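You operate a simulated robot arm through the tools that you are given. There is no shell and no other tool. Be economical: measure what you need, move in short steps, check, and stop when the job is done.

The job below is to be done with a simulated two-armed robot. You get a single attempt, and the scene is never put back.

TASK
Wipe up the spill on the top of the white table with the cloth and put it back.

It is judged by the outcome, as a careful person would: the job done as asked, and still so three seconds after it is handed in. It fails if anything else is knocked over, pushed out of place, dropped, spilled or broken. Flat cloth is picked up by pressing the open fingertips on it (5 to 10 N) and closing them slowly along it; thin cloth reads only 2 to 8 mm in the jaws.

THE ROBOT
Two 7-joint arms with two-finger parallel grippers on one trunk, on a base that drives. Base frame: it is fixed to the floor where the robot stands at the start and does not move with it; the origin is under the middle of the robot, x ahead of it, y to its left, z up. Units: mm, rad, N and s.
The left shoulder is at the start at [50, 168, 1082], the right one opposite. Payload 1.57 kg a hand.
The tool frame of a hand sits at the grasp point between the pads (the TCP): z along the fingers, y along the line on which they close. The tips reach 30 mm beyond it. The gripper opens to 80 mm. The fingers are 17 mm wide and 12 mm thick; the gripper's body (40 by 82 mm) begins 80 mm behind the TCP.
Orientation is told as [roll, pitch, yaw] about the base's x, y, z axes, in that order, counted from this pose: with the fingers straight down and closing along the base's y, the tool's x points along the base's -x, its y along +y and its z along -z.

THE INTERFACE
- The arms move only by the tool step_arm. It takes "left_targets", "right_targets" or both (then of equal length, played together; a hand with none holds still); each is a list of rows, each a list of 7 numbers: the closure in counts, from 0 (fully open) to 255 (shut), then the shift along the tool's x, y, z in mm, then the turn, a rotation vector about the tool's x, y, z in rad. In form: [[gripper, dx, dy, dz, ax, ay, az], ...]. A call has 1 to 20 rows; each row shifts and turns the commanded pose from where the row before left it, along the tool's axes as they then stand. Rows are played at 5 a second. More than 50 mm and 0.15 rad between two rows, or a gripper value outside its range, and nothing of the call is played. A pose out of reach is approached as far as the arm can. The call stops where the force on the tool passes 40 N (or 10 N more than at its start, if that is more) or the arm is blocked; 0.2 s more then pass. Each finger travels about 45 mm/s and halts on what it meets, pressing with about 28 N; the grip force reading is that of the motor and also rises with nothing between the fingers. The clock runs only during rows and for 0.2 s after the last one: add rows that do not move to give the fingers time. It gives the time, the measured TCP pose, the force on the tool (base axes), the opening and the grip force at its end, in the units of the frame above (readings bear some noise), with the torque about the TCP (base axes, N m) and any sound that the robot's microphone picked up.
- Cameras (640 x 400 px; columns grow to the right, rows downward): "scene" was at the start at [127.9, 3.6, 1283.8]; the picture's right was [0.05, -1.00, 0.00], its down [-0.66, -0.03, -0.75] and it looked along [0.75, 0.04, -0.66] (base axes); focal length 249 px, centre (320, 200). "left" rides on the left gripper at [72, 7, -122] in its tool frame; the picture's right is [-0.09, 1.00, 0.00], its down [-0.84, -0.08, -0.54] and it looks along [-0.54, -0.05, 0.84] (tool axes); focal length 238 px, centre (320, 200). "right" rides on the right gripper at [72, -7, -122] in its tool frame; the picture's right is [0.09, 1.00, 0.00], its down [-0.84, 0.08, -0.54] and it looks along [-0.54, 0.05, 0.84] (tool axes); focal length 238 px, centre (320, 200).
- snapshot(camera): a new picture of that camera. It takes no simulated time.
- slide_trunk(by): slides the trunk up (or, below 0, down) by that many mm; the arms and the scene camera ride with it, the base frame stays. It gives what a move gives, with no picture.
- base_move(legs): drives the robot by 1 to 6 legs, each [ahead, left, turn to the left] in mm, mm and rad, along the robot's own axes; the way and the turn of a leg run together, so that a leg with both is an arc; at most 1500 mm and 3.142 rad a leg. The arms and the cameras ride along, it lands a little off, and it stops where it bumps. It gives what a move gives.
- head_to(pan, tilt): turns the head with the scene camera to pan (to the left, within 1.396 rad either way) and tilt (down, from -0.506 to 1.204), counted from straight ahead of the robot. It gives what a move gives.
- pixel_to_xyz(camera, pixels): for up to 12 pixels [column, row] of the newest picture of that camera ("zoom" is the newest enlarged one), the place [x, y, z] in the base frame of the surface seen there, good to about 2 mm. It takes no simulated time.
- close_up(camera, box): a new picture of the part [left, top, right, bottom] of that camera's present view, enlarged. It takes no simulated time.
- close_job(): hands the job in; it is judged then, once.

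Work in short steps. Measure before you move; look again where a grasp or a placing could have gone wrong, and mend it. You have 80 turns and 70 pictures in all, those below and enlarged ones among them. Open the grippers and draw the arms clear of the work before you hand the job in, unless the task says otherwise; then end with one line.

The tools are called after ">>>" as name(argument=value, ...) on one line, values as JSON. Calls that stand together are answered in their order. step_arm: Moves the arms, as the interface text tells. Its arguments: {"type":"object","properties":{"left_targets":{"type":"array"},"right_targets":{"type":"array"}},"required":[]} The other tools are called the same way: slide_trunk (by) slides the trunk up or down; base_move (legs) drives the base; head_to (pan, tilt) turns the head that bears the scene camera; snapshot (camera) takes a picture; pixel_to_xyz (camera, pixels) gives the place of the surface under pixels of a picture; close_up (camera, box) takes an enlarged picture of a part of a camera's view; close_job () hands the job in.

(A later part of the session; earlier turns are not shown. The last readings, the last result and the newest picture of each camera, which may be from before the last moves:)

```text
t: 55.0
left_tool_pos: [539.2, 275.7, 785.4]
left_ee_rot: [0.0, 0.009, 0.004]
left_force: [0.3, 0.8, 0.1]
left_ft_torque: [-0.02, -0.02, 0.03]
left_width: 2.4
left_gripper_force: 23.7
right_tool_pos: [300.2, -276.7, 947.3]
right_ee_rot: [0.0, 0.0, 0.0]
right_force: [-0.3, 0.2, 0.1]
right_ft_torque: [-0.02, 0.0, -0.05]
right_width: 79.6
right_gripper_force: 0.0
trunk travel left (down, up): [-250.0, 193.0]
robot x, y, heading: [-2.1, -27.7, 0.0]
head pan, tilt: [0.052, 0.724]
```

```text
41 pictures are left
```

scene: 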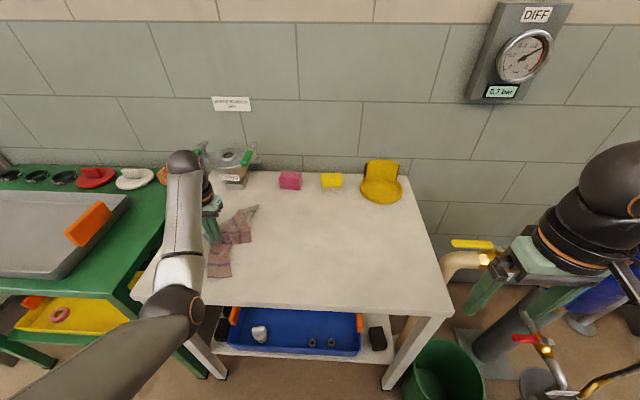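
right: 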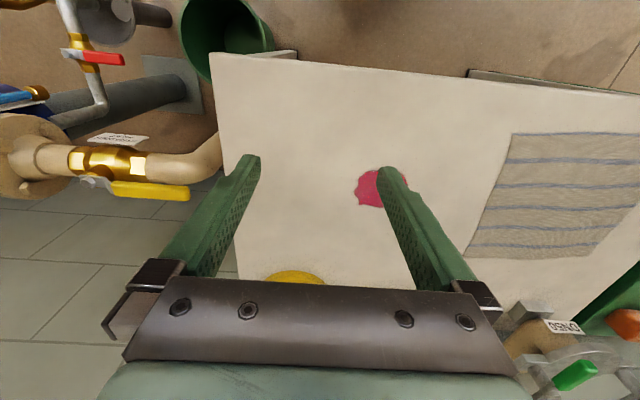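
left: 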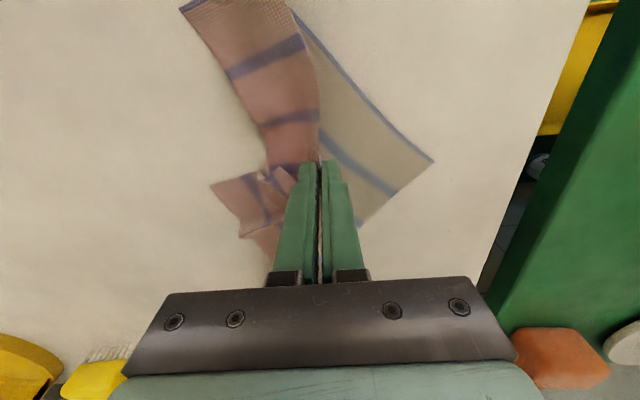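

The base move carried the hand to y=276. I bring it back to y≈215, lower and release, then lift off to see how the cloth lies.

>>> step_arm(left_targets=[[255, 0, -20, 4, 0, 0, 0], [255, 0, -20, 4, 0, 0, 0], [255, 0, -20, 3, 0, 0, 0], [200, 0, 0, 0, 0, 0, 0], [140, 0, 0, 0, 0, 0, 0], [100, 0, 0, 0, 0, 0, 0], [100, 0, 0, 0, 0, 0, 0], [100, 0, 0, -10, 0, 0, 0], [100, 0, 0, -30, 0, 0, 0], [100, 20, 10, -40, 0, 0, 0], [100, 40, 10, -20, 0, 0, 0], [100, 40, 10, -20, 0, 0, 0], [100, 40, 10, 0, 0, 0, 0], [100, 40, 10, 0, 0, 0, 0]])

>>> close_up(camera="scene", box=[120, 150, 360, 300])

>>> snapshot(camera="left")

```text
t: 58.0
left_tool_pos: [425.9, 330.1, 865.0]
left_ee_rot: [-0.001, 0.007, 0.005]
left_force: [-1.2, -0.5, -0.5]
left_ft_torque: [-0.02, -0.01, 0.02]
left_width: 48.3
left_gripper_force: 0.1
left hand out of reach, approached as far as the arm can: row 10, 11, 12, 13, 14
right_tool_pos: [300.1, -276.7, 949.3]
right_ee_rot: [0.001, 0.001, 0.001]
right_force: [0.2, -0.5, 0.1]
right_ft_torque: [-0.04, 0.03, -0.01]
right_width: 80.2
right_gripper_force: 0.1
trunk travel left (down, up): [-250.0, 193.0]
robot x, y, heading: [-2.8, -26.5, -0.001]
head pan, tilt: [0.052, 0.724]
```

```text
2.67 times, centred on (240, 225) of scene
```

zoom: 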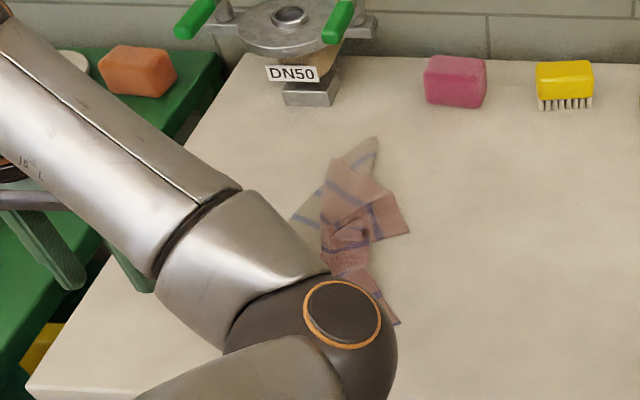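

```text
39 pictures are left
```

left: 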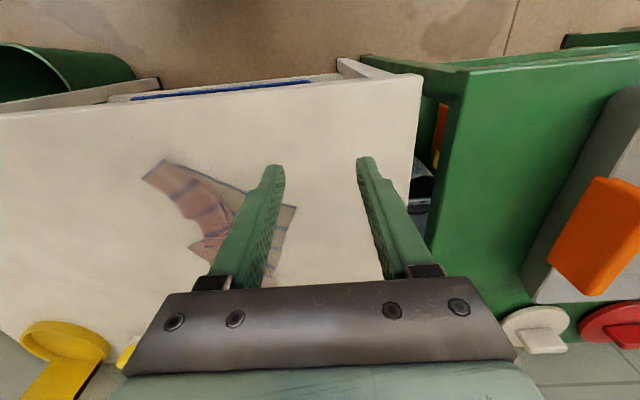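

The cloth lies crumpled near its old place and the elbow is in an awkward pose. I raise the hand back toward its starting pose to get a clear view.

>>> step_arm(left_targets=[[0, 0, 0, -40, 0, 0, 0], [0, 0, 0, -40, 0, 0, 0], [0, 0, 0, -40, 0, 0, 0], [0, 0, 0, -25, 0, 0, 0], [0, 10, -30, 0, 0, 0, 0], [0, 10, -30, 0, 0, 0, 0], [0, 10, -30, 0, 0, 0, 0], [0, 10, -30, 0, 0, 0, 0], [0, 0, 0, 0, 0, 0, 0]])

>>> snapshot(camera="scene")

>>> snapshot(camera="left")

```text
t: 60.0
left_tool_pos: [428.5, 341.1, 1011.5]
left_ee_rot: [-0.003, 0.01, 0.003]
left_force: [-0.6, 0.4, -1.2]
left_ft_torque: [-0.01, 0.0, 0.02]
left_width: 80.0
left_gripper_force: 0.1
left hand out of reach, approached as far as the arm can: row 1, 2, 5, 6, 7, 8
right_tool_pos: [300.3, -277.7, 949.0]
right_ee_rot: [0.001, 0.001, 0.002]
right_force: [0.2, -0.3, -0.5]
right_ft_torque: [0.02, -0.03, -0.02]
right_width: 80.2
right_gripper_force: 0.0
trunk travel left (down, up): [-250.0, 193.0]
robot x, y, heading: [-0.5, -26.7, -0.006]
head pan, tilt: [0.052, 0.724]
```

```text
38 pictures are left
```

scene: 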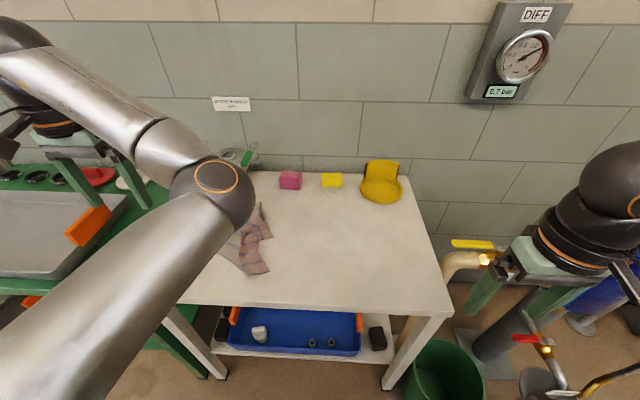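

```text
37 pictures are left
```

left: 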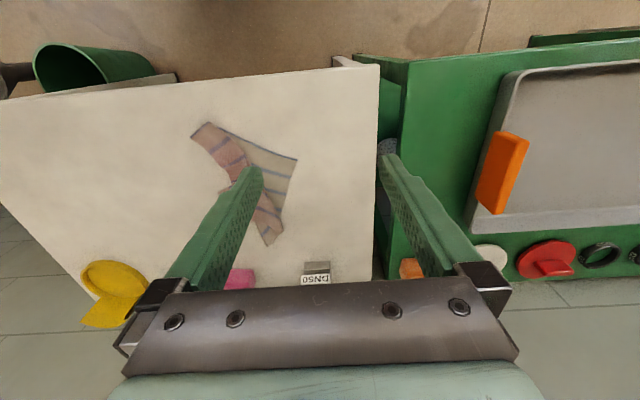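

The left elbow has swung inward to a limit. I try to unwind it by stretching the arm forward and up over the table.

>>> step_arm(left_targets=[[0, -20, 0, -40, 0, 0, 0], [0, -30, 0, -35, 0, 0, 0], [0, -40, 0, -20, 0, 0, 0], [0, -40, -10, 0, 0, 0, 0], [0, -30, -20, 0, 0, 0, 0], [0, 0, 0, 0, 0, 0, 0]])

>>> snapshot(camera="scene")

```text
t: 61.4
left_tool_pos: [567.9, 315.1, 1104.9]
left_ee_rot: [-0.004, 0.008, 0.006]
left_force: [0.4, 0.2, -0.6]
left_ft_torque: [-0.02, -0.02, 0.0]
left_width: 80.1
left_gripper_force: 0.1
left hand out of reach, approached as far as the arm can: row 5
right_tool_pos: [300.0, -275.3, 948.7]
right_ee_rot: [-0.001, -0.001, 0.0]
right_force: [-1.0, -0.2, 0.9]
right_ft_torque: [-0.01, 0.03, -0.04]
right_width: 80.0
right_gripper_force: 0.1
trunk travel left (down, up): [-250.0, 193.0]
robot x, y, heading: [-2.0, -30.0, 0.005]
head pan, tilt: [0.052, 0.724]
```

```text
36 pictures are left
```

scene: 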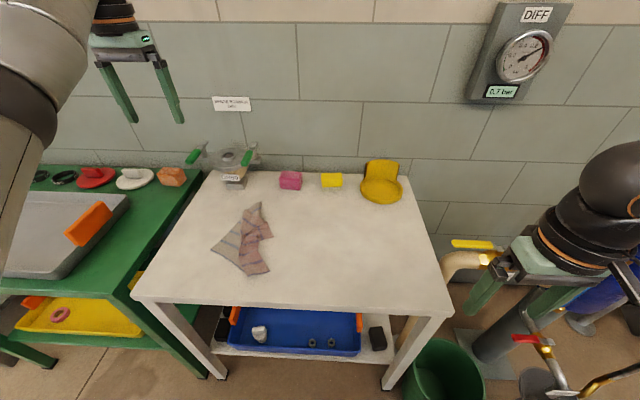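

The arm is unwound and clear of the table, and the cloth is fully visible at (213–272, 202–275). I zoom in on it.

>>> close_up(camera="scene", box=[180, 190, 308, 270])

>>> close_up(camera="scene", box=[280, 205, 408, 285])

```text
5.00 times, centred on (244, 230) of scene
```

zoom: 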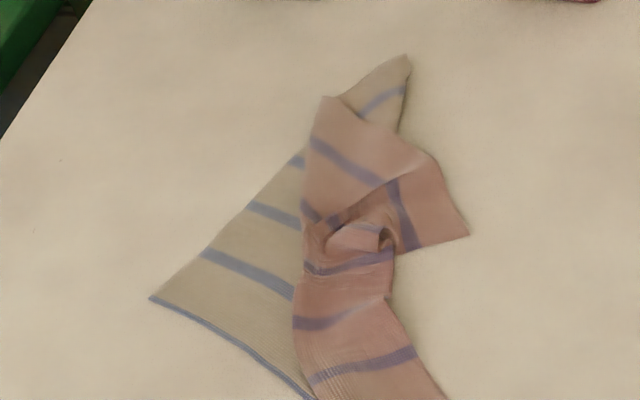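

```text
5.00 times, centred on (344, 245) of scene
```

zoom: 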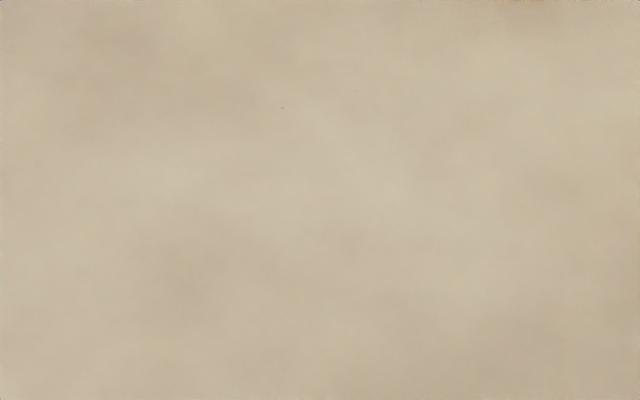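

The table is spotless. Now I measure the cloth's corners to spread it again: D (near-left) at zoom-scene (210,250), A (261,202), B (273,236), C about (268,273).

>>> close_up(camera="scene", box=[180, 200, 308, 280])

>>> pixel_to_xyz(camera="zoom", pixels=[[153, 248], [405, 8], [466, 186], [447, 358], [330, 372], [330, 50], [295, 280], [360, 185], [310, 348], [300, 160]])

```text
5.00 times, centred on (244, 240) of scene
```

zoom: 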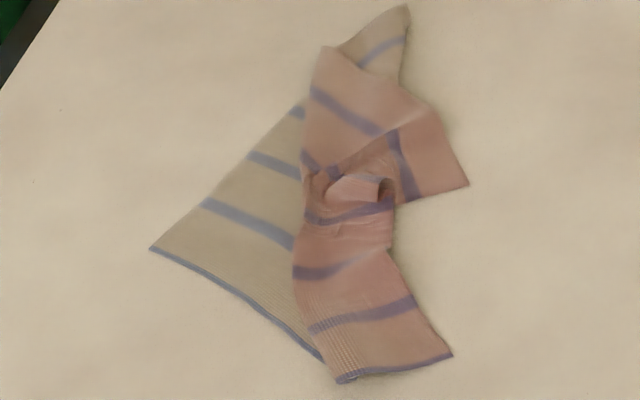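

```text
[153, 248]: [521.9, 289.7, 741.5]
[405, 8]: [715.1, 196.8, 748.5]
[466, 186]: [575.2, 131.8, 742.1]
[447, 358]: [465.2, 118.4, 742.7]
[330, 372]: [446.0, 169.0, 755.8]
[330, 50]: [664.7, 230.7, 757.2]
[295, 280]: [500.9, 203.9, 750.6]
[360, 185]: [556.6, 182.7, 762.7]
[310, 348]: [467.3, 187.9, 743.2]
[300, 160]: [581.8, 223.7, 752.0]
```

The cloth is twisted about 30° with its right side folded in. Reaching the far-left corner needs the base closer, so I tilt the head down to see the gap between base and table.

>>> head_to(pan=0.05, tilt=1.2)

>>> snapshot(camera="scene")

```text
t: 62.3
left_tool_pos: [568.3, 314.0, 1104.7]
left_ee_rot: [-0.001, 0.009, 0.003]
left_force: [0.0, 1.5, -0.4]
left_ft_torque: [0.01, 0.02, 0.0]
left_width: 80.2
left_gripper_force: 0.2
right_tool_pos: [300.9, -277.1, 948.4]
right_ee_rot: [0.0, -0.001, 0.001]
right_force: [-0.2, -0.1, 0.6]
right_ft_torque: [0.02, -0.02, 0.0]
right_width: 80.0
right_gripper_force: 0.0
trunk travel left (down, up): [-250.0, 193.0]
robot x, y, heading: [-3.5, -28.7, 0.001]
head pan, tilt: [0.051, 1.201]
```

```text
32 pictures are left
```

scene: 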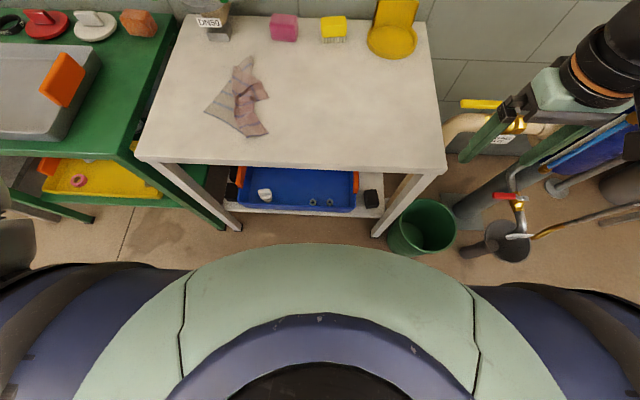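

I measure the robot's front and the nearest obstacles.

>>> pixel_to_xyz(camera="scene", pixels=[[320, 247], [250, 255], [320, 300], [240, 232], [372, 237], [410, 252], [330, 235], [225, 228]])

```text
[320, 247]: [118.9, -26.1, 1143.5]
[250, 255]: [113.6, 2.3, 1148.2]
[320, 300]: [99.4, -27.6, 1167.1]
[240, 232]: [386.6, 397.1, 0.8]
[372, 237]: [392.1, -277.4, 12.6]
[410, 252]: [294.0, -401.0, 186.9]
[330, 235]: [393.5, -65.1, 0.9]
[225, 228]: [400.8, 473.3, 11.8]
```

Floor right in front of the base isn't visible. I tilt the right hand so its camera looks down and back at the base footprint before deciding to drive ahead.

>>> step_arm(right_targets=[[0, 0, 0, 0, 0, 0.15, 0], [0, 0, 0, 0, 0, 0.15, 0], [0, 0, 0, 0, 0, 0.15, 0], [0, 0, 0, 0, 0, 0.15, 0], [0, 0, 0, 0, 0, 0.15, 0], [0, 0, 0, 0, 0, 0.15, 0]])

>>> snapshot(camera="right")

```text
t: 63.7
left_tool_pos: [568.6, 314.5, 1103.9]
left_ee_rot: [-0.002, 0.008, 0.002]
left_force: [-0.1, -0.2, 0.3]
left_ft_torque: [-0.08, 0.0, 0.0]
left_width: 80.2
left_gripper_force: 0.0
right_tool_pos: [300.3, -276.7, 948.1]
right_ee_rot: [0.002, 0.9, 0.001]
right_force: [-0.1, 0.4, -0.1]
right_ft_torque: [0.01, -0.01, 0.01]
right_width: 79.9
right_gripper_force: 0.0
trunk travel left (down, up): [-250.0, 193.0]
robot x, y, heading: [0.0, -30.5, -0.003]
head pan, tilt: [0.051, 1.201]
```

```text
31 pictures are left
```

right: 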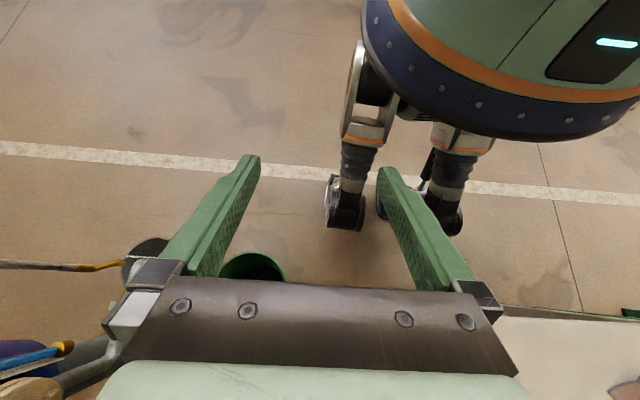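

The base shows its front wheels and round body. I measure their foremost points.

>>> pixel_to_xyz(camera="right", pixels=[[345, 228], [452, 235], [520, 138], [600, 132], [420, 215], [340, 190], [540, 310], [255, 260]])

```text
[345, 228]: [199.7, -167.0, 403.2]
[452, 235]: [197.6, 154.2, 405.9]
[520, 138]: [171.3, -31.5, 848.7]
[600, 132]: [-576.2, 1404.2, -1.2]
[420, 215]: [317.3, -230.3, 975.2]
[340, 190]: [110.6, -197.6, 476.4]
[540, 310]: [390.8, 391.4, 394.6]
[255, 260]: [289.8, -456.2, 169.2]
```

The base front reaches only x≈200, so there is ample room. I straighten the right hand and drive 90 mm ahead and 100 mm left.

>>> step_arm(right_targets=[[0, 0, 0, 0, 0, -0.15, 0], [0, 0, 0, 0, 0, -0.15, 0], [0, 0, 0, 0, 0, -0.15, 0], [0, 0, 0, 0, 0, -0.15, 0], [0, 0, 0, 0, 0, -0.15, 0], [0, 0, 0, 0, 0, -0.15, 0]])

>>> base_move(legs=[[0, 100, 0], [90, 0, 0]])

>>> head_to(pan=0.15, tilt=0.85)

>>> snapshot(camera="scene")

```text
t: 65.1
left_tool_pos: [568.5, 314.2, 1104.3]
left_ee_rot: [-0.003, 0.008, 0.002]
left_force: [0.4, -0.4, 0.7]
left_ft_torque: [0.02, 0.03, 0.03]
left_width: 80.4
left_gripper_force: 0.2
right_tool_pos: [298.7, -277.0, 949.4]
right_ee_rot: [0.0, -0.003, -0.001]
right_force: [-0.5, -0.2, -0.3]
right_ft_torque: [0.04, 0.04, -0.03]
right_width: 80.1
right_gripper_force: 0.1
trunk travel left (down, up): [-250.0, 193.0]
robot x, y, heading: [-0.2, -28.9, -0.002]
head pan, tilt: [0.051, 1.201]
```

```text
t: 67.0
left_tool_pos: [659.3, 414.9, 1104.0]
left_ee_rot: [-0.001, 0.01, 0.006]
left_force: [0.7, -0.3, 0.4]
left_ft_torque: [0.02, 0.01, 0.0]
left_width: 80.1
left_gripper_force: 0.0
right_tool_pos: [390.1, -175.9, 949.5]
right_ee_rot: [-0.001, 0.0, -0.001]
right_force: [0.4, 0.3, 0.3]
right_ft_torque: [-0.01, -0.01, 0.02]
right_width: 80.0
right_gripper_force: 0.0
trunk travel left (down, up): [-250.0, 193.0]
robot x, y, heading: [89.9, 72.7, 0.0]
head pan, tilt: [0.051, 1.201]
```

```text
t: 67.8
left_tool_pos: [659.0, 414.5, 1104.5]
left_ee_rot: [-0.002, 0.005, 0.005]
left_force: [0.5, -0.1, -0.4]
left_ft_torque: [-0.01, 0.0, 0.01]
left_width: 80.2
left_gripper_force: 0.0
right_tool_pos: [389.9, -176.3, 949.4]
right_ee_rot: [0.001, -0.001, 0.0]
right_force: [1.1, -0.1, 0.3]
right_ft_torque: [-0.02, -0.02, -0.02]
right_width: 80.0
right_gripper_force: 0.0
trunk travel left (down, up): [-250.0, 193.0]
robot x, y, heading: [91.5, 71.1, -0.0]
head pan, tilt: [0.15, 0.85]
```

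```text
30 pictures are left
```

scene: 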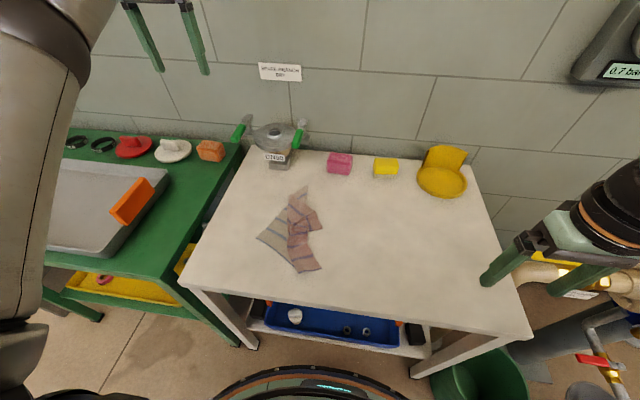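

I use the right hand for the far-right corner B at (575,132). I bring it above (578,160) with a 36 mm opening.

>>> step_arm(right_targets=[[140, -21, 37, 0, 0, 0, 0], [140, -21, 37, 0, 0, 0, 0], [140, -21, 37, 0, 0, 0, 0], [140, -21, 37, 0, 0, 0, 0], [140, -21, 37, 0, 0, 0, 0], [140, -21, 37, 0, 0, 0, 0], [140, -21, 37, 0, 0, 0, 0], [140, -21, 37, 0, 0, 0, 0], [140, -20, 37, 0, 0, 0, 0], [140, 0, 0, 45, 0, 0, 0], [140, 0, 0, 45, 0, 0, 0], [140, 0, 0, 45, 0, 0, 0], [140, 0, 3, 20, 0, 0, 0], [140, 0, 0, 0, 0, 0, 0]])

>>> snapshot(camera="right")

```text
t: 70.8
left_tool_pos: [657.8, 414.7, 1103.7]
left_ee_rot: [-0.003, 0.009, 0.005]
left_force: [0.8, -0.3, -0.2]
left_ft_torque: [0.02, 0.0, 0.01]
left_width: 79.9
left_gripper_force: 0.2
right_tool_pos: [579.8, 158.4, 792.1]
right_ee_rot: [0.0, 0.0, -0.001]
right_force: [0.4, 0.1, -1.1]
right_ft_torque: [0.04, -0.01, -0.02]
right_width: 36.3
right_gripper_force: 0.0
trunk travel left (down, up): [-250.0, 193.0]
robot x, y, heading: [88.5, 70.3, -0.002]
head pan, tilt: [0.15, 0.85]
```

```text
29 pictures are left
```

right: 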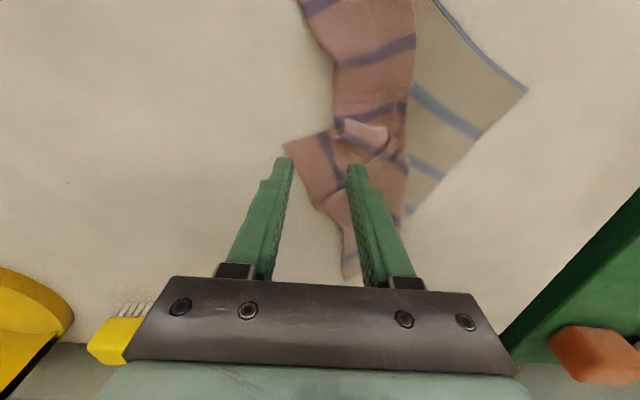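

The outer finger stands over corner B (near px 285,150), the inner over the flap. I lower to contact.

>>> step_arm(right_targets=[[140, 0, 0, 10, 0, 0, 0], [140, 0, 0, 6, 0, 0, 0], [140, 0, 0, 2.5, 0, 0, 0], [140, 0, 0, 2.5, 0, 0, 0], [140, 0, 0, 0, 0, 0, 0]])

```text
t: 72.0
left_tool_pos: [657.8, 414.3, 1104.4]
left_ee_rot: [-0.001, 0.007, 0.004]
left_force: [-0.3, -0.2, 0.4]
left_ft_torque: [-0.01, -0.03, 0.01]
left_width: 80.1
left_gripper_force: 0.1
right_tool_pos: [579.8, 160.0, 773.1]
right_ee_rot: [-0.002, -0.002, 0.001]
right_force: [-0.2, -1.1, 4.3]
right_ft_torque: [0.04, -0.01, 0.0]
right_width: 35.7
right_gripper_force: 0.0
trunk travel left (down, up): [-250.0, 193.0]
robot x, y, heading: [91.1, 71.0, 0.002]
head pan, tilt: [0.15, 0.85]
```

Contact at about 4 N. I press 0.8 mm more and close slowly, then lift 6 mm.

>>> step_arm(right_targets=[[140, 0, 0, 0.8, 0, 0, 0], [155, 0, 0, 0, 0, 0, 0], [170, 0, 0, 0, 0, 0, 0], [185, 0, 0, 0, 0, 0, 0], [200, 0, 0, 0, 0, 0, 0], [215, 0, 0, 0, 0, 0, 0], [230, 0, 0, 0, 0, 0, 0], [245, 0, 0, 0, 0, 0, 0], [255, 0, 0, 0, 0, 0, 0], [255, 0, 0, 0, 0, 0, 0], [255, 0, 0, 0, 0, 0, 0], [255, 0, 0, -6, 0, 0, 0], [255, 0, 0, 0, 0, 0, 0]])

>>> snapshot(camera="right")

```text
t: 74.8
left_tool_pos: [660.0, 413.4, 1104.4]
left_ee_rot: [-0.002, 0.009, 0.005]
left_force: [0.0, 0.9, -0.4]
left_ft_torque: [0.04, 0.0, -0.01]
left_width: 80.1
left_gripper_force: 0.1
right_tool_pos: [578.9, 158.6, 777.8]
right_ee_rot: [0.0, 0.0, -0.001]
right_force: [0.0, 0.5, -1.2]
right_ft_torque: [0.03, 0.04, 0.0]
right_width: 0.0
right_gripper_force: 21.1
trunk travel left (down, up): [-250.0, 193.0]
robot x, y, heading: [90.7, 72.3, -0.001]
head pan, tilt: [0.15, 0.85]
```

```text
28 pictures are left
```

right: 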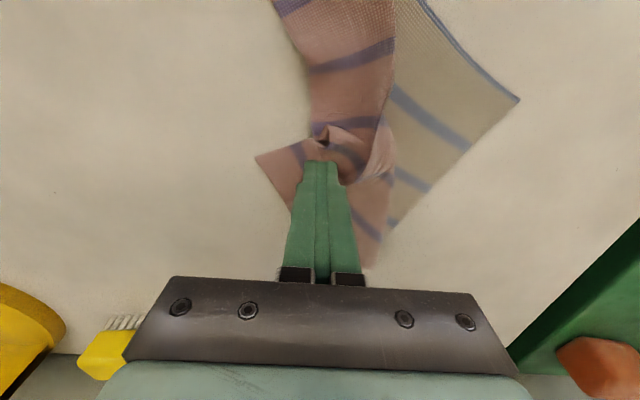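

The jaws closed on nothing (0.0 mm). I lift, reopen to 44 mm and press harder (about 10 N).

>>> step_arm(right_targets=[[255, 0, 0, -8, 0, 0, 0], [115, 0, 0, 0, 0, 0, 0], [115, 0, 0, 0, 0, 0, 0], [115, 0, 0, 0, 0, 0, 0], [115, 0, 0, 8, 0, 0, 0], [115, 0, 0, 6, 0, 0, 0], [115, 0, 0, 1.5, 0, 0, 0], [115, 0, 0, 0, 0, 0, 0]])

>>> snapshot(camera="right")

```text
t: 76.6
left_tool_pos: [657.8, 414.1, 1104.9]
left_ee_rot: [0.0, 0.007, 0.005]
left_force: [0.5, -0.1, -0.2]
left_ft_torque: [0.0, -0.01, -0.02]
left_width: 80.1
left_gripper_force: 0.1
right_tool_pos: [578.9, 160.9, 772.5]
right_ee_rot: [0.002, -0.002, 0.0]
right_force: [3.0, -1.0, 14.0]
right_ft_torque: [0.39, -0.1, -0.07]
right_width: 43.6
right_gripper_force: 0.0
trunk travel left (down, up): [-250.0, 193.0]
robot x, y, heading: [89.3, 66.7, 0.004]
head pan, tilt: [0.15, 0.85]
```

```text
27 pictures are left
```

right: 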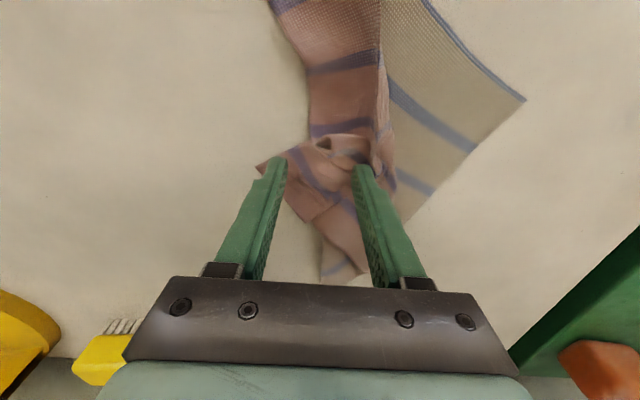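

Force is 14 N with both tips on the flap. I close slowly.

>>> step_arm(right_targets=[[115, 0, 0, -0.3, 0, 0, 0], [128, 0, 0, 0, 0, 0, 0], [141, 0, 0, 0, 0, 0, 0], [154, 0, 0, 0, 0, 0, 0], [167, 0, 0, 0, 0, 0, 0], [180, 0, 0, 0, 0, 0, 0], [193, 0, 0, 0, 0, 0, 0], [206, 0, 0, 0, 0, 0, 0], [219, 0, 0, 0, 0, 0, 0], [232, 0, 0, 0, 0, 0, 0], [245, 0, 0, 0, 0, 0, 0], [255, 0, 0, 0, 0, 0, 0], [255, 0, 0, 0, 0, 0, 0], [255, 0, 0, 0, 0, 0, 0], [255, 0, 0, -6, 0, 0, 0]])

>>> snapshot(camera="right")

```text
t: 79.8
left_tool_pos: [658.1, 414.2, 1104.0]
left_ee_rot: [-0.002, 0.008, 0.005]
left_force: [0.2, 0.1, 0.1]
left_ft_torque: [0.02, -0.05, 0.01]
left_width: 79.7
left_gripper_force: 0.1
right_tool_pos: [577.1, 158.6, 775.6]
right_ee_rot: [-0.002, 0.001, 0.0]
right_force: [-0.7, -1.0, -0.2]
right_ft_torque: [0.02, -0.02, 0.01]
right_width: 3.7
right_gripper_force: 24.1
trunk travel left (down, up): [-250.0, 193.0]
robot x, y, heading: [94.7, 71.1, 0.003]
head pan, tilt: [0.15, 0.85]
```

```text
26 pictures are left
```

right: 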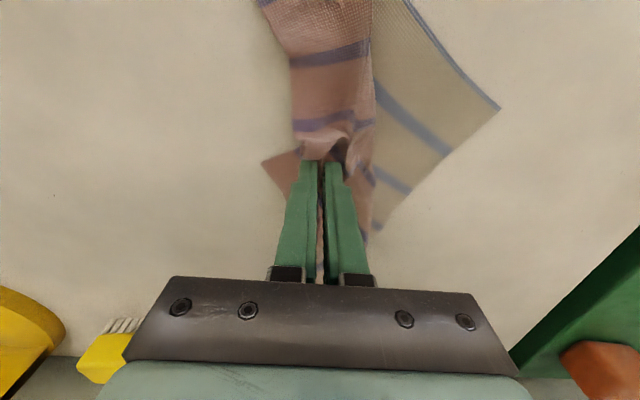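

Grabbed (3.7 mm). I raise slightly and pull the corner toward its old place, far-right, to about (640,110).

>>> step_arm(right_targets=[[255, 0, 0, -8, 0, 0, 0], [255, -10, -8, 0, 0, 0, 0], [255, -12, -9, 0, 0, 0, 0], [255, -12, -9, 0, 0, 0, 0], [255, -12, -9, 0, 0, 0, 0], [255, -12, -9, 0, 0, 0, 0], [255, -8, -6, 0, 0, 0, 0], [255, 0, 0, 0, 0, 0, 0]])

>>> close_up(camera="scene", box=[200, 160, 392, 280])

>>> snapshot(camera="right")

```text
t: 81.6
left_tool_pos: [658.3, 414.5, 1104.5]
left_ee_rot: [-0.002, 0.01, 0.006]
left_force: [0.9, -1.1, -0.3]
left_ft_torque: [-0.04, -0.04, 0.0]
left_width: 80.1
left_gripper_force: 0.1
right_tool_pos: [643.9, 108.4, 785.4]
right_ee_rot: [0.001, -0.001, 0.001]
right_force: [0.2, 0.0, -1.1]
right_ft_torque: [0.0, -0.02, 0.0]
right_width: 3.6
right_gripper_force: 24.5
trunk travel left (down, up): [-250.0, 193.0]
robot x, y, heading: [89.7, 70.0, -0.001]
head pan, tilt: [0.15, 0.85]
```

```text
3.33 times, centred on (296, 220) of scene
```

zoom: 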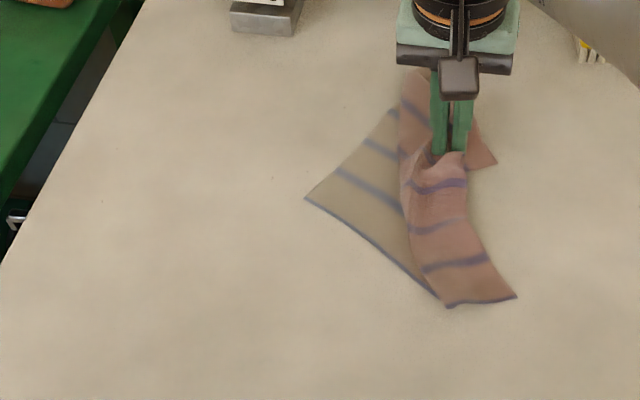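

```text
24 pictures are left
```

right: 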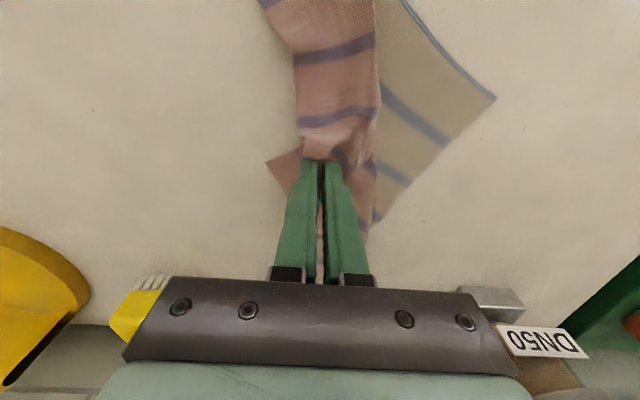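

The whole cloth slid along, so I need two hands: the right holds here and the left takes the near-left corner D at zoom (305,198). I measure around it.

>>> pixel_to_xyz(camera="zoom", pixels=[[308, 198], [345, 195], [370, 215], [350, 165], [395, 115], [440, 298], [515, 297], [494, 162], [410, 75]])

```text
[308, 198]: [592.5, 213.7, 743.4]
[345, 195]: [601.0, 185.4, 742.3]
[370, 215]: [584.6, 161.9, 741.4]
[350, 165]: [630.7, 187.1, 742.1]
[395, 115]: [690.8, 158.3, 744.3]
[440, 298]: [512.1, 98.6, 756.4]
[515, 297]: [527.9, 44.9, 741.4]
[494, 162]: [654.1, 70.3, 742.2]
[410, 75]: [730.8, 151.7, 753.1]
```

The hands would be too close that way. A better plan: release here, grip the near edge near D (left hand) and near C (right hand), stretch it and drag it back toward the robot so the cloth trails straight.

>>> step_arm(right_targets=[[255, 0, 0, 9, 0, 0, 0], [200, 0, 0, 0, 0, 0, 0], [140, 0, 0, 0, 0, 0, 0], [140, 0, 0, 0, 0, 0, 0], [150, 0, 0, -30, 0, 0, 0], [165, 10, -35, -30, 0, 0, 0], [165, 20, -40, 0, 0, 0, 0], [165, 20, -40, 0, 0, 0, 0], [165, 20, -40, 0, 0, 0, 0]])

>>> close_up(camera="scene", box=[248, 170, 392, 260])

```text
t: 83.6
left_tool_pos: [658.9, 414.1, 1104.5]
left_ee_rot: [0.001, 0.006, 0.006]
left_force: [-0.6, 0.8, -0.2]
left_ft_torque: [-0.02, -0.04, 0.01]
left_width: 79.9
left_gripper_force: 0.0
right_tool_pos: [574.0, -47.4, 837.4]
right_ee_rot: [0.002, -0.001, 0.001]
right_force: [-0.4, -0.1, -0.5]
right_ft_torque: [0.01, 0.0, -0.03]
right_width: 28.2
right_gripper_force: 0.0
trunk travel left (down, up): [-250.0, 193.0]
robot x, y, heading: [92.2, 74.0, 0.004]
head pan, tilt: [0.15, 0.85]
```

```text
4.44 times, centred on (320, 215) of scene
```

zoom: 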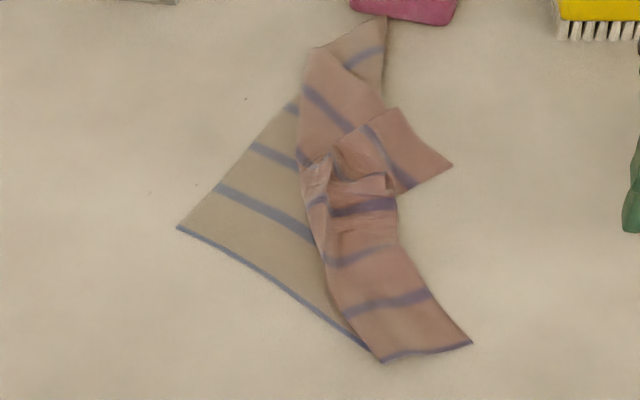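

A clear view: D at zoom (180,228), C at (470,343). I measure grip candidates.

>>> pixel_to_xyz(camera="zoom", pixels=[[180, 228], [235, 225], [250, 240], [470, 343], [383, 360], [425, 320], [400, 310], [447, 318], [382, 20], [450, 165], [220, 190], [400, 18]])

```text
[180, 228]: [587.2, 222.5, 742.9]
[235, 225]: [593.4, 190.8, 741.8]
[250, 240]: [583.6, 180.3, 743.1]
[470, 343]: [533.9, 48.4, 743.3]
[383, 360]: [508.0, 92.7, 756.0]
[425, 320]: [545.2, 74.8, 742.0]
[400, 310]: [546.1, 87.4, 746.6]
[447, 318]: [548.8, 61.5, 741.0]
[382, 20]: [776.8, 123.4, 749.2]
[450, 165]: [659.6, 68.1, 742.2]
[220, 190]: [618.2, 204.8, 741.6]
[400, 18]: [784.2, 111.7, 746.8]
```

Bring both hands above their grip points: left to (597,189,792), right to (545,74,792).

>>> step_arm(left_targets=[[140, 8, -28, 39, 0, 0, 0], [140, 8, -28, 39, 0, 0, 0], [140, 8, -28, 39, 0, 0, 0], [140, 8, -28, 39, 0, 0, 0], [140, 8, -28, 39, 0, 0, 0], [140, 8, -28, 39, 0, 0, 0], [140, 8, -28, 39, 0, 0, 0], [140, 6, -29, 38, 0, 0, 0], [140, 0, 0, 0, 0, 0, 0]], right_targets=[[165, 3.6, 15, 5, 0, 0, 0], [165, 3.6, 15, 5, 0, 0, 0], [165, 3.6, 15, 5, 0, 0, 0], [165, 3.6, 15, 5, 0, 0, 0], [165, 3.6, 15, 5, 0, 0, 0], [165, 3.6, 15, 5, 0, 0, 0], [165, 3.6, 15, 7, 0, 0, 0], [165, 3.6, 16, 8, 0, 0, 0], [165, 0, 0, 0, 0, 0, 0]])

>>> snapshot(camera="scene")

>>> snapshot(camera="left")

>>> snapshot(camera="right")

```text
t: 85.1
left_tool_pos: [717.1, 240.2, 895.3]
left_ee_rot: [-0.006, -0.004, 0.007]
left_force: [-7.4, -1.4, 12.0]
left_ft_torque: [-0.36, 0.04, -0.21]
left_width: 37.4
left_gripper_force: 0.9
left hand out of reach, approached as far as the arm can: row 1, 2, 3, 4, 5, 6, 7
right_tool_pos: [550.4, 50.6, 804.8]
right_ee_rot: [0.001, 0.0, 0.0]
right_force: [1.1, -0.7, -0.2]
right_ft_torque: [0.04, 0.0, -0.02]
right_width: 28.4
right_gripper_force: 0.1
trunk travel left (down, up): [-250.0, 193.0]
robot x, y, heading: [90.5, 75.1, 0.001]
head pan, tilt: [0.15, 0.85]
stopped in row 7 (left hand): the force on the tool passed its limit (the readings are from after the stop); the commanded pose is now the measured one
```

```text
22 pictures are left
```

scene: 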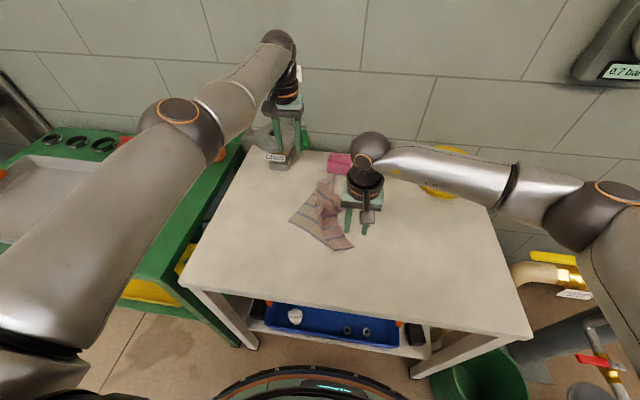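

```text
21 pictures are left
```

left: 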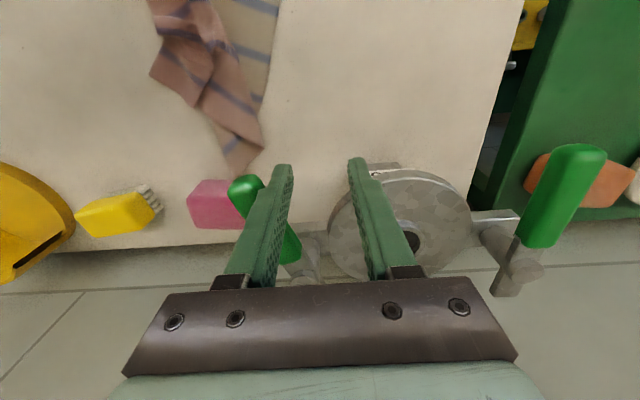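

```text
20 pictures are left
```

right: 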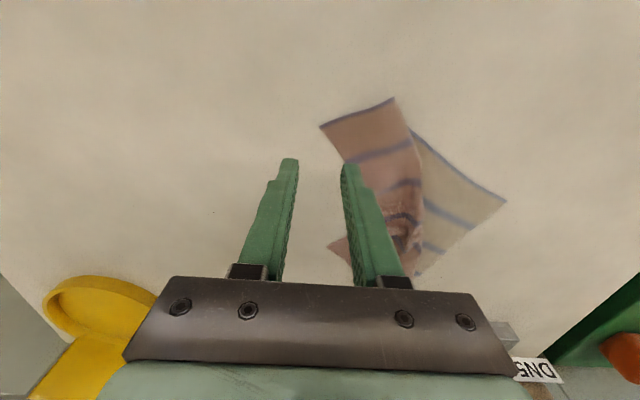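

The left hand slid forward and touched the valve (12 N up). I lift it straight up at once and check the valve.

>>> step_arm(left_targets=[[140, 0, 0, -30, 0, 0, 0], [140, 0, 0, -40, 0, 0, 0], [140, 0, 0, -40, 0, 0, 0], [140, 0, 0, 0, 0, 0, 0]])

>>> close_up(camera="scene", box=[200, 90, 392, 210])

```text
t: 86.1
left_tool_pos: [704.8, 238.3, 1002.4]
left_ee_rot: [-0.006, -0.003, 0.01]
left_force: [0.5, 0.1, -0.7]
left_ft_torque: [0.01, -0.02, 0.0]
left_width: 35.9
left_gripper_force: 0.1
left hand out of reach, approached as far as the arm can: row 2, 3
right_tool_pos: [551.1, 51.4, 803.2]
right_ee_rot: [-0.001, 0.0, -0.001]
right_force: [-0.3, 0.3, -0.1]
right_ft_torque: [-0.03, -0.02, 0.03]
right_width: 28.3
right_gripper_force: 0.0
trunk travel left (down, up): [-250.0, 193.0]
robot x, y, heading: [91.0, 71.6, -0.001]
head pan, tilt: [0.15, 0.85]
```

```text
3.33 times, centred on (296, 150) of scene
```

zoom: 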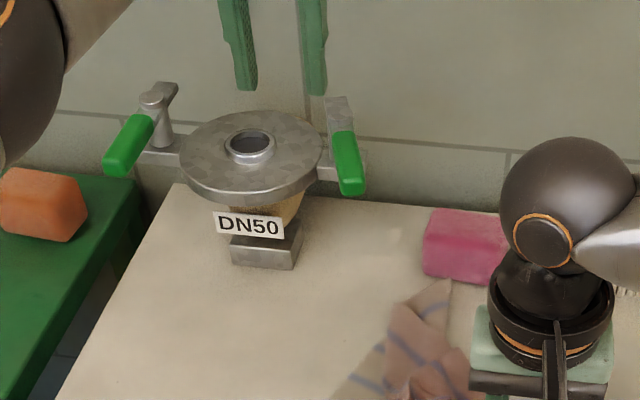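

The valve stands where it was, but its right green lever now leans differently (zoom (340,130)–(352,190)) than in the early pictures. I measure it and the other lever.

>>> pixel_to_xyz(camera="zoom", pixels=[[343, 138], [352, 188], [340, 108], [145, 122], [117, 168], [155, 97], [250, 145], [248, 225], [265, 255], [330, 175], [347, 160]])

>>> snapshot(camera="left")

```text
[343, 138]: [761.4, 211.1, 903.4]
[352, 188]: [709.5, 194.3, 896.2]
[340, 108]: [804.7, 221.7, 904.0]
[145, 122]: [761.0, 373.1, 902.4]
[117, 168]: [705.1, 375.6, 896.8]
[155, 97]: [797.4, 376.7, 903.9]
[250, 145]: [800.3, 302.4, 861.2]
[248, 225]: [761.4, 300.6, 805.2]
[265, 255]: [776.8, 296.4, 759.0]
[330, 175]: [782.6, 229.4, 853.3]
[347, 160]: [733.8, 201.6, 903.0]
```

```text
18 pictures are left
```

left: 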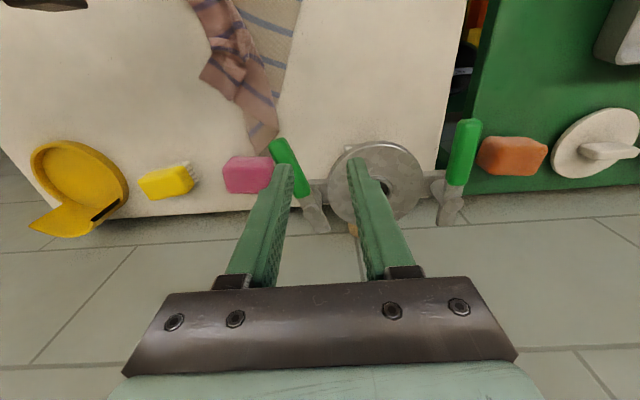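

The left lever points straight along −x, and from the first picture the right lever did too (tip y≈221); it is now turned about 16° (tip at y≈194). I'll set it back: open the left hand, straddle the lever from above and nudge it +y. First, position above it.

>>> step_arm(left_targets=[[0, 0, -12, 0, 0, 0, 0], [0, -6, -11, 0, 0, 0, 0], [0, 0, 0, 10, 0, 0, 0], [0, 0, 0, 20, 0, 0, 0], [0, 0, 0, 0, 0, 0, 0]])

>>> snapshot(camera="left")

```text
t: 87.3
left_tool_pos: [699.9, 212.4, 970.2]
left_ee_rot: [-0.003, -0.005, 0.011]
left_force: [-0.7, 0.2, -0.1]
left_ft_torque: [0.02, 0.0, -0.01]
left_width: 79.8
left_gripper_force: 0.0
left hand out of reach, approached as far as the arm can: row 2
right_tool_pos: [551.6, 49.8, 802.7]
right_ee_rot: [0.001, 0.0, 0.002]
right_force: [-0.5, -0.7, 0.7]
right_ft_torque: [0.01, 0.01, 0.01]
right_width: 28.0
right_gripper_force: 0.0
trunk travel left (down, up): [-250.0, 193.0]
robot x, y, heading: [90.4, 68.8, -0.001]
head pan, tilt: [0.15, 0.85]
```

```text
17 pictures are left
```

left: 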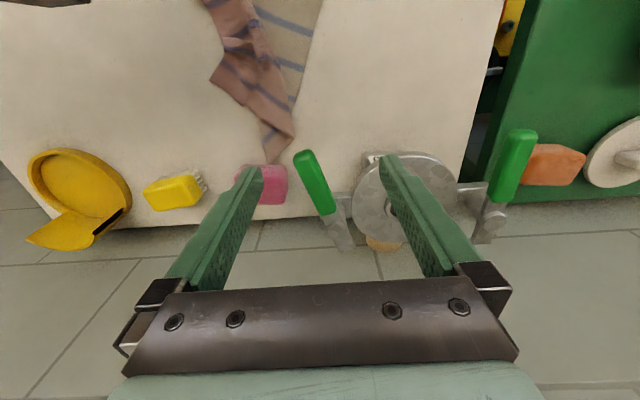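

The lever lies between the open fingers; the hand is ~20 mm short in x. I drive the base 30 mm ahead and then lower.

>>> base_move(legs=[[30, 0, 0]])

>>> step_arm(left_targets=[[0, 0, 0, 20, 0, 0, 0], [0, 0, 0, 20, 0, 0, 0], [0, 0, 0, 12, 0, 0, 0], [0, 0, 0, 0, 0, 0, 0]])

>>> snapshot(camera="left")

```text
t: 88.2
left_tool_pos: [729.3, 211.6, 970.9]
left_ee_rot: [-0.003, -0.003, 0.01]
left_force: [-0.2, -0.3, 0.7]
left_ft_torque: [0.0, -0.01, -0.01]
left_width: 80.1
left_gripper_force: 0.1
right_tool_pos: [581.0, 49.8, 803.1]
right_ee_rot: [-0.001, 0.001, 0.0]
right_force: [0.2, 0.1, 0.4]
right_ft_torque: [0.02, 0.04, 0.01]
right_width: 28.0
right_gripper_force: 0.0
trunk travel left (down, up): [-250.0, 193.0]
robot x, y, heading: [119.9, 69.7, 0.0]
head pan, tilt: [0.15, 0.85]
```

```text
t: 89.2
left_tool_pos: [729.0, 211.6, 917.7]
left_ee_rot: [-0.005, -0.004, 0.007]
left_force: [-0.1, -1.4, 0.4]
left_ft_torque: [-0.02, -0.02, 0.01]
left_width: 80.0
left_gripper_force: 0.0
right_tool_pos: [580.6, 50.7, 803.8]
right_ee_rot: [-0.001, 0.0, 0.0]
right_force: [0.3, -0.6, 0.1]
right_ft_torque: [0.01, 0.03, -0.03]
right_width: 28.2
right_gripper_force: 0.1
trunk travel left (down, up): [-250.0, 193.0]
robot x, y, heading: [120.1, 74.1, 0.001]
head pan, tilt: [0.15, 0.85]
```

```text
16 pictures are left
```

left: 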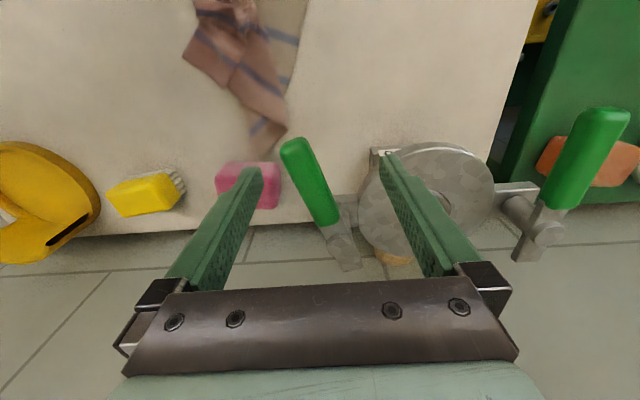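

The fingers straddle the lever at x≈729. I push +y in small steps by 36 mm and check.

>>> step_arm(left_targets=[[0, 0, 8, 0, 0, 0, 0], [0, 0, 8, 0, 0, 0, 0], [0, 0, 6, 0, 0, 0, 0], [0, 0, 5, 0, 0, 0, 0], [0, 0, 5, 0, 0, 0, 0], [0, 0, 4, 0, 0, 0, 0], [0, 0, 0, 0, 0, 0, 0]])

>>> snapshot(camera="left")

```text
t: 90.8
left_tool_pos: [729.6, 248.6, 918.9]
left_ee_rot: [-0.005, -0.003, 0.009]
left_force: [0.3, -0.2, -0.1]
left_ft_torque: [0.01, 0.0, -0.03]
left_width: 80.1
left_gripper_force: 0.2
right_tool_pos: [580.1, 49.7, 803.3]
right_ee_rot: [-0.002, 0.001, -0.001]
right_force: [-0.4, 0.5, -0.7]
right_ft_torque: [-0.01, -0.02, 0.04]
right_width: 28.2
right_gripper_force: 0.1
trunk travel left (down, up): [-250.0, 193.0]
robot x, y, heading: [117.5, 74.0, 0.003]
head pan, tilt: [0.15, 0.85]
```

```text
15 pictures are left
```

left: 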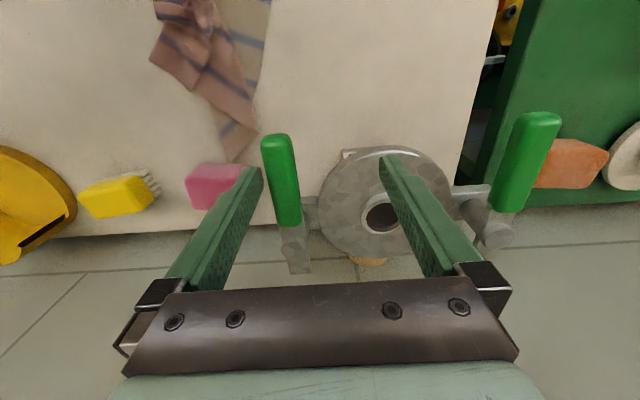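

The lever has turned most of the way. I measure its line now.

>>> pixel_to_xyz(camera="left", pixels=[[275, 142], [287, 215], [298, 262], [540, 118], [511, 195], [497, 235]])

```text
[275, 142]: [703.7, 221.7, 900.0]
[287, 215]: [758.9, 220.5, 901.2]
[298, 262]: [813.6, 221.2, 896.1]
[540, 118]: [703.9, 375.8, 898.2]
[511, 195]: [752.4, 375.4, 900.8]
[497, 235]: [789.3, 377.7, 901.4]
```

Both levers are straight and parallel again (y≈221 and 376). I back off 4 mm, lift clear, then retract the left hand over the table at height; the right hand keeps still.

>>> step_arm(left_targets=[[0, 0, -5, 0, 0, 0, 0], [0, 0, 0, -25, 0, 0, 0], [0, 0, 0, -35, 0, 0, 0], [0, 0, 0, -35, 0, 0, 0], [0, 35, 0, 0, 0, 0, 0], [0, 40, 0, 0, 0, 0, 0], [0, 40, 0, 0, 0, 0, 0], [0, 40, 0, 0, 0, 0, 0], [0, 40, 0, 0, 0, 0, 0], [0, 40, 0, 0, 0, 0, 0]])

>>> snapshot(camera="scene")

```text
t: 93.0
left_tool_pos: [729.4, 243.5, 1014.7]
left_ee_rot: [-0.005, -0.005, 0.009]
left_force: [0.1, 0.0, -0.6]
left_ft_torque: [0.01, -0.01, 0.03]
left_width: 79.9
left_gripper_force: 0.1
left hand out of reach, approached as far as the arm can: row 5, 6, 7, 8, 9, 10
right_tool_pos: [580.1, 49.9, 803.5]
right_ee_rot: [-0.001, 0.0, 0.001]
right_force: [0.0, 0.3, -0.4]
right_ft_torque: [-0.02, 0.01, -0.03]
right_width: 28.1
right_gripper_force: 0.1
trunk travel left (down, up): [-250.0, 193.0]
robot x, y, heading: [120.7, 72.5, 0.001]
head pan, tilt: [0.15, 0.85]
```

```text
14 pictures are left
```

scene: 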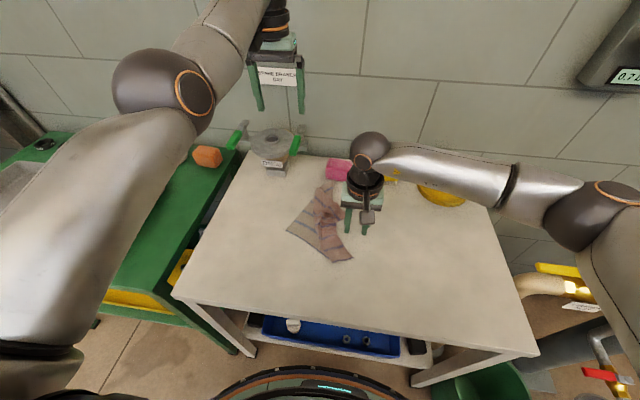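

The left arm appears held by a wrist limit; when blocked earlier it had yawed positively. I turn the hand's yaw by +0.6 rad to relieve it and retry retracting.

>>> step_arm(left_targets=[[0, 0, 0, 0, 0, 0, -0.15], [0, 0, 0, 0, 0, 0, -0.15], [0, 0, 0, 0, 0, 0, -0.15], [0, 0, 0, 0, 0, 0, -0.15], [0, 25, 17, 0, 0, 0, 0], [0, 25, 17, 0, 0, 0, 0], [0, 25, 17, 0, 0, 0, 0], [0, 25, 17, 0, 0, 0, 0], [0, 25, 17, 0, 0, 0, 0]])

```text
t: 95.0
left_tool_pos: [713.8, 224.2, 1055.9]
left_ee_rot: [-0.004, 0.001, 0.608]
left_force: [-0.1, -1.0, -0.2]
left_ft_torque: [0.04, 0.01, -0.03]
left_width: 80.1
left_gripper_force: 0.0
left hand out of reach, approached as far as the arm can: row 5, 6, 7, 8, 9
right_tool_pos: [579.8, 50.4, 802.9]
right_ee_rot: [0.0, 0.0, 0.001]
right_force: [0.0, 0.2, -0.7]
right_ft_torque: [0.03, 0.02, -0.02]
right_width: 28.2
right_gripper_force: 0.0
trunk travel left (down, up): [-250.0, 193.0]
robot x, y, heading: [119.1, 72.4, 0.002]
head pan, tilt: [0.15, 0.85]
```

The left arm stays limited, so I continue with the right only. I raise it, drive 180 mm left and 30 mm back so it works on its own side, then grip corner D and pull it to its old place so the cloth trails out straight.

>>> step_arm(right_targets=[[140, 0, 0, -40, 0, 0, 0], [140, 0, 0, 0, 0, 0, 0]])

>>> base_move(legs=[[-30, 0, 0], [0, 180, 0]])

>>> step_arm(right_targets=[[140, -15, -13, 15, 0, 0, 0], [140, -15, -13, 20, 0, 0, 0], [140, -15, -12, 15, 0, 0, 0], [140, 0, 0, 0, 0, 0, 0]])

>>> snapshot(camera="right")

```text
t: 95.6
left_tool_pos: [714.3, 223.4, 1056.5]
left_ee_rot: [-0.005, -0.001, 0.607]
left_force: [-0.1, -0.1, 0.3]
left_ft_torque: [-0.03, 0.0, 0.03]
left_width: 80.0
left_gripper_force: 0.1
right_tool_pos: [578.9, 49.5, 841.1]
right_ee_rot: [-0.002, 0.0, 0.0]
right_force: [0.3, 0.6, -0.4]
right_ft_torque: [-0.01, 0.01, 0.03]
right_width: 35.9
right_gripper_force: 0.1
trunk travel left (down, up): [-250.0, 193.0]
robot x, y, heading: [117.2, 73.3, -0.001]
head pan, tilt: [0.15, 0.85]
```

```text
t: 97.5
left_tool_pos: [684.8, 399.4, 1054.5]
left_ee_rot: [-0.004, 0.001, 0.604]
left_force: [0.9, 0.6, -0.5]
left_ft_torque: [0.01, 0.01, 0.0]
left_width: 79.8
left_gripper_force: 0.0
right_tool_pos: [548.8, 226.6, 842.2]
right_ee_rot: [-0.003, 0.0, -0.002]
right_force: [0.5, 0.3, 0.5]
right_ft_torque: [-0.02, -0.02, 0.01]
right_width: 35.8
right_gripper_force: 0.2
trunk travel left (down, up): [-250.0, 193.0]
robot x, y, heading: [86.8, 247.3, -0.004]
head pan, tilt: [0.15, 0.85]
```

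```text
t: 98.5
left_tool_pos: [685.3, 399.7, 1055.2]
left_ee_rot: [-0.003, -0.001, 0.606]
left_force: [-0.4, 0.4, -0.1]
left_ft_torque: [-0.04, -0.02, 0.01]
left_width: 80.1
left_gripper_force: 0.0
right_tool_pos: [595.1, 190.5, 791.6]
right_ee_rot: [-0.001, 0.0, -0.001]
right_force: [0.5, 0.6, 0.4]
right_ft_torque: [-0.01, 0.0, 0.03]
right_width: 36.0
right_gripper_force: 0.1
trunk travel left (down, up): [-250.0, 193.0]
robot x, y, heading: [90.2, 247.6, -0.0]
head pan, tilt: [0.15, 0.85]
```

```text
13 pictures are left
```

right: 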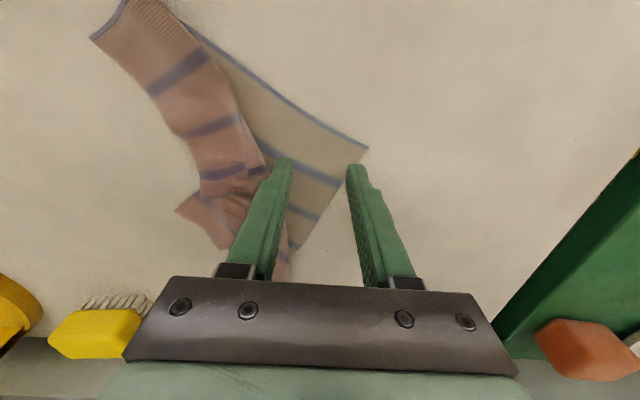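

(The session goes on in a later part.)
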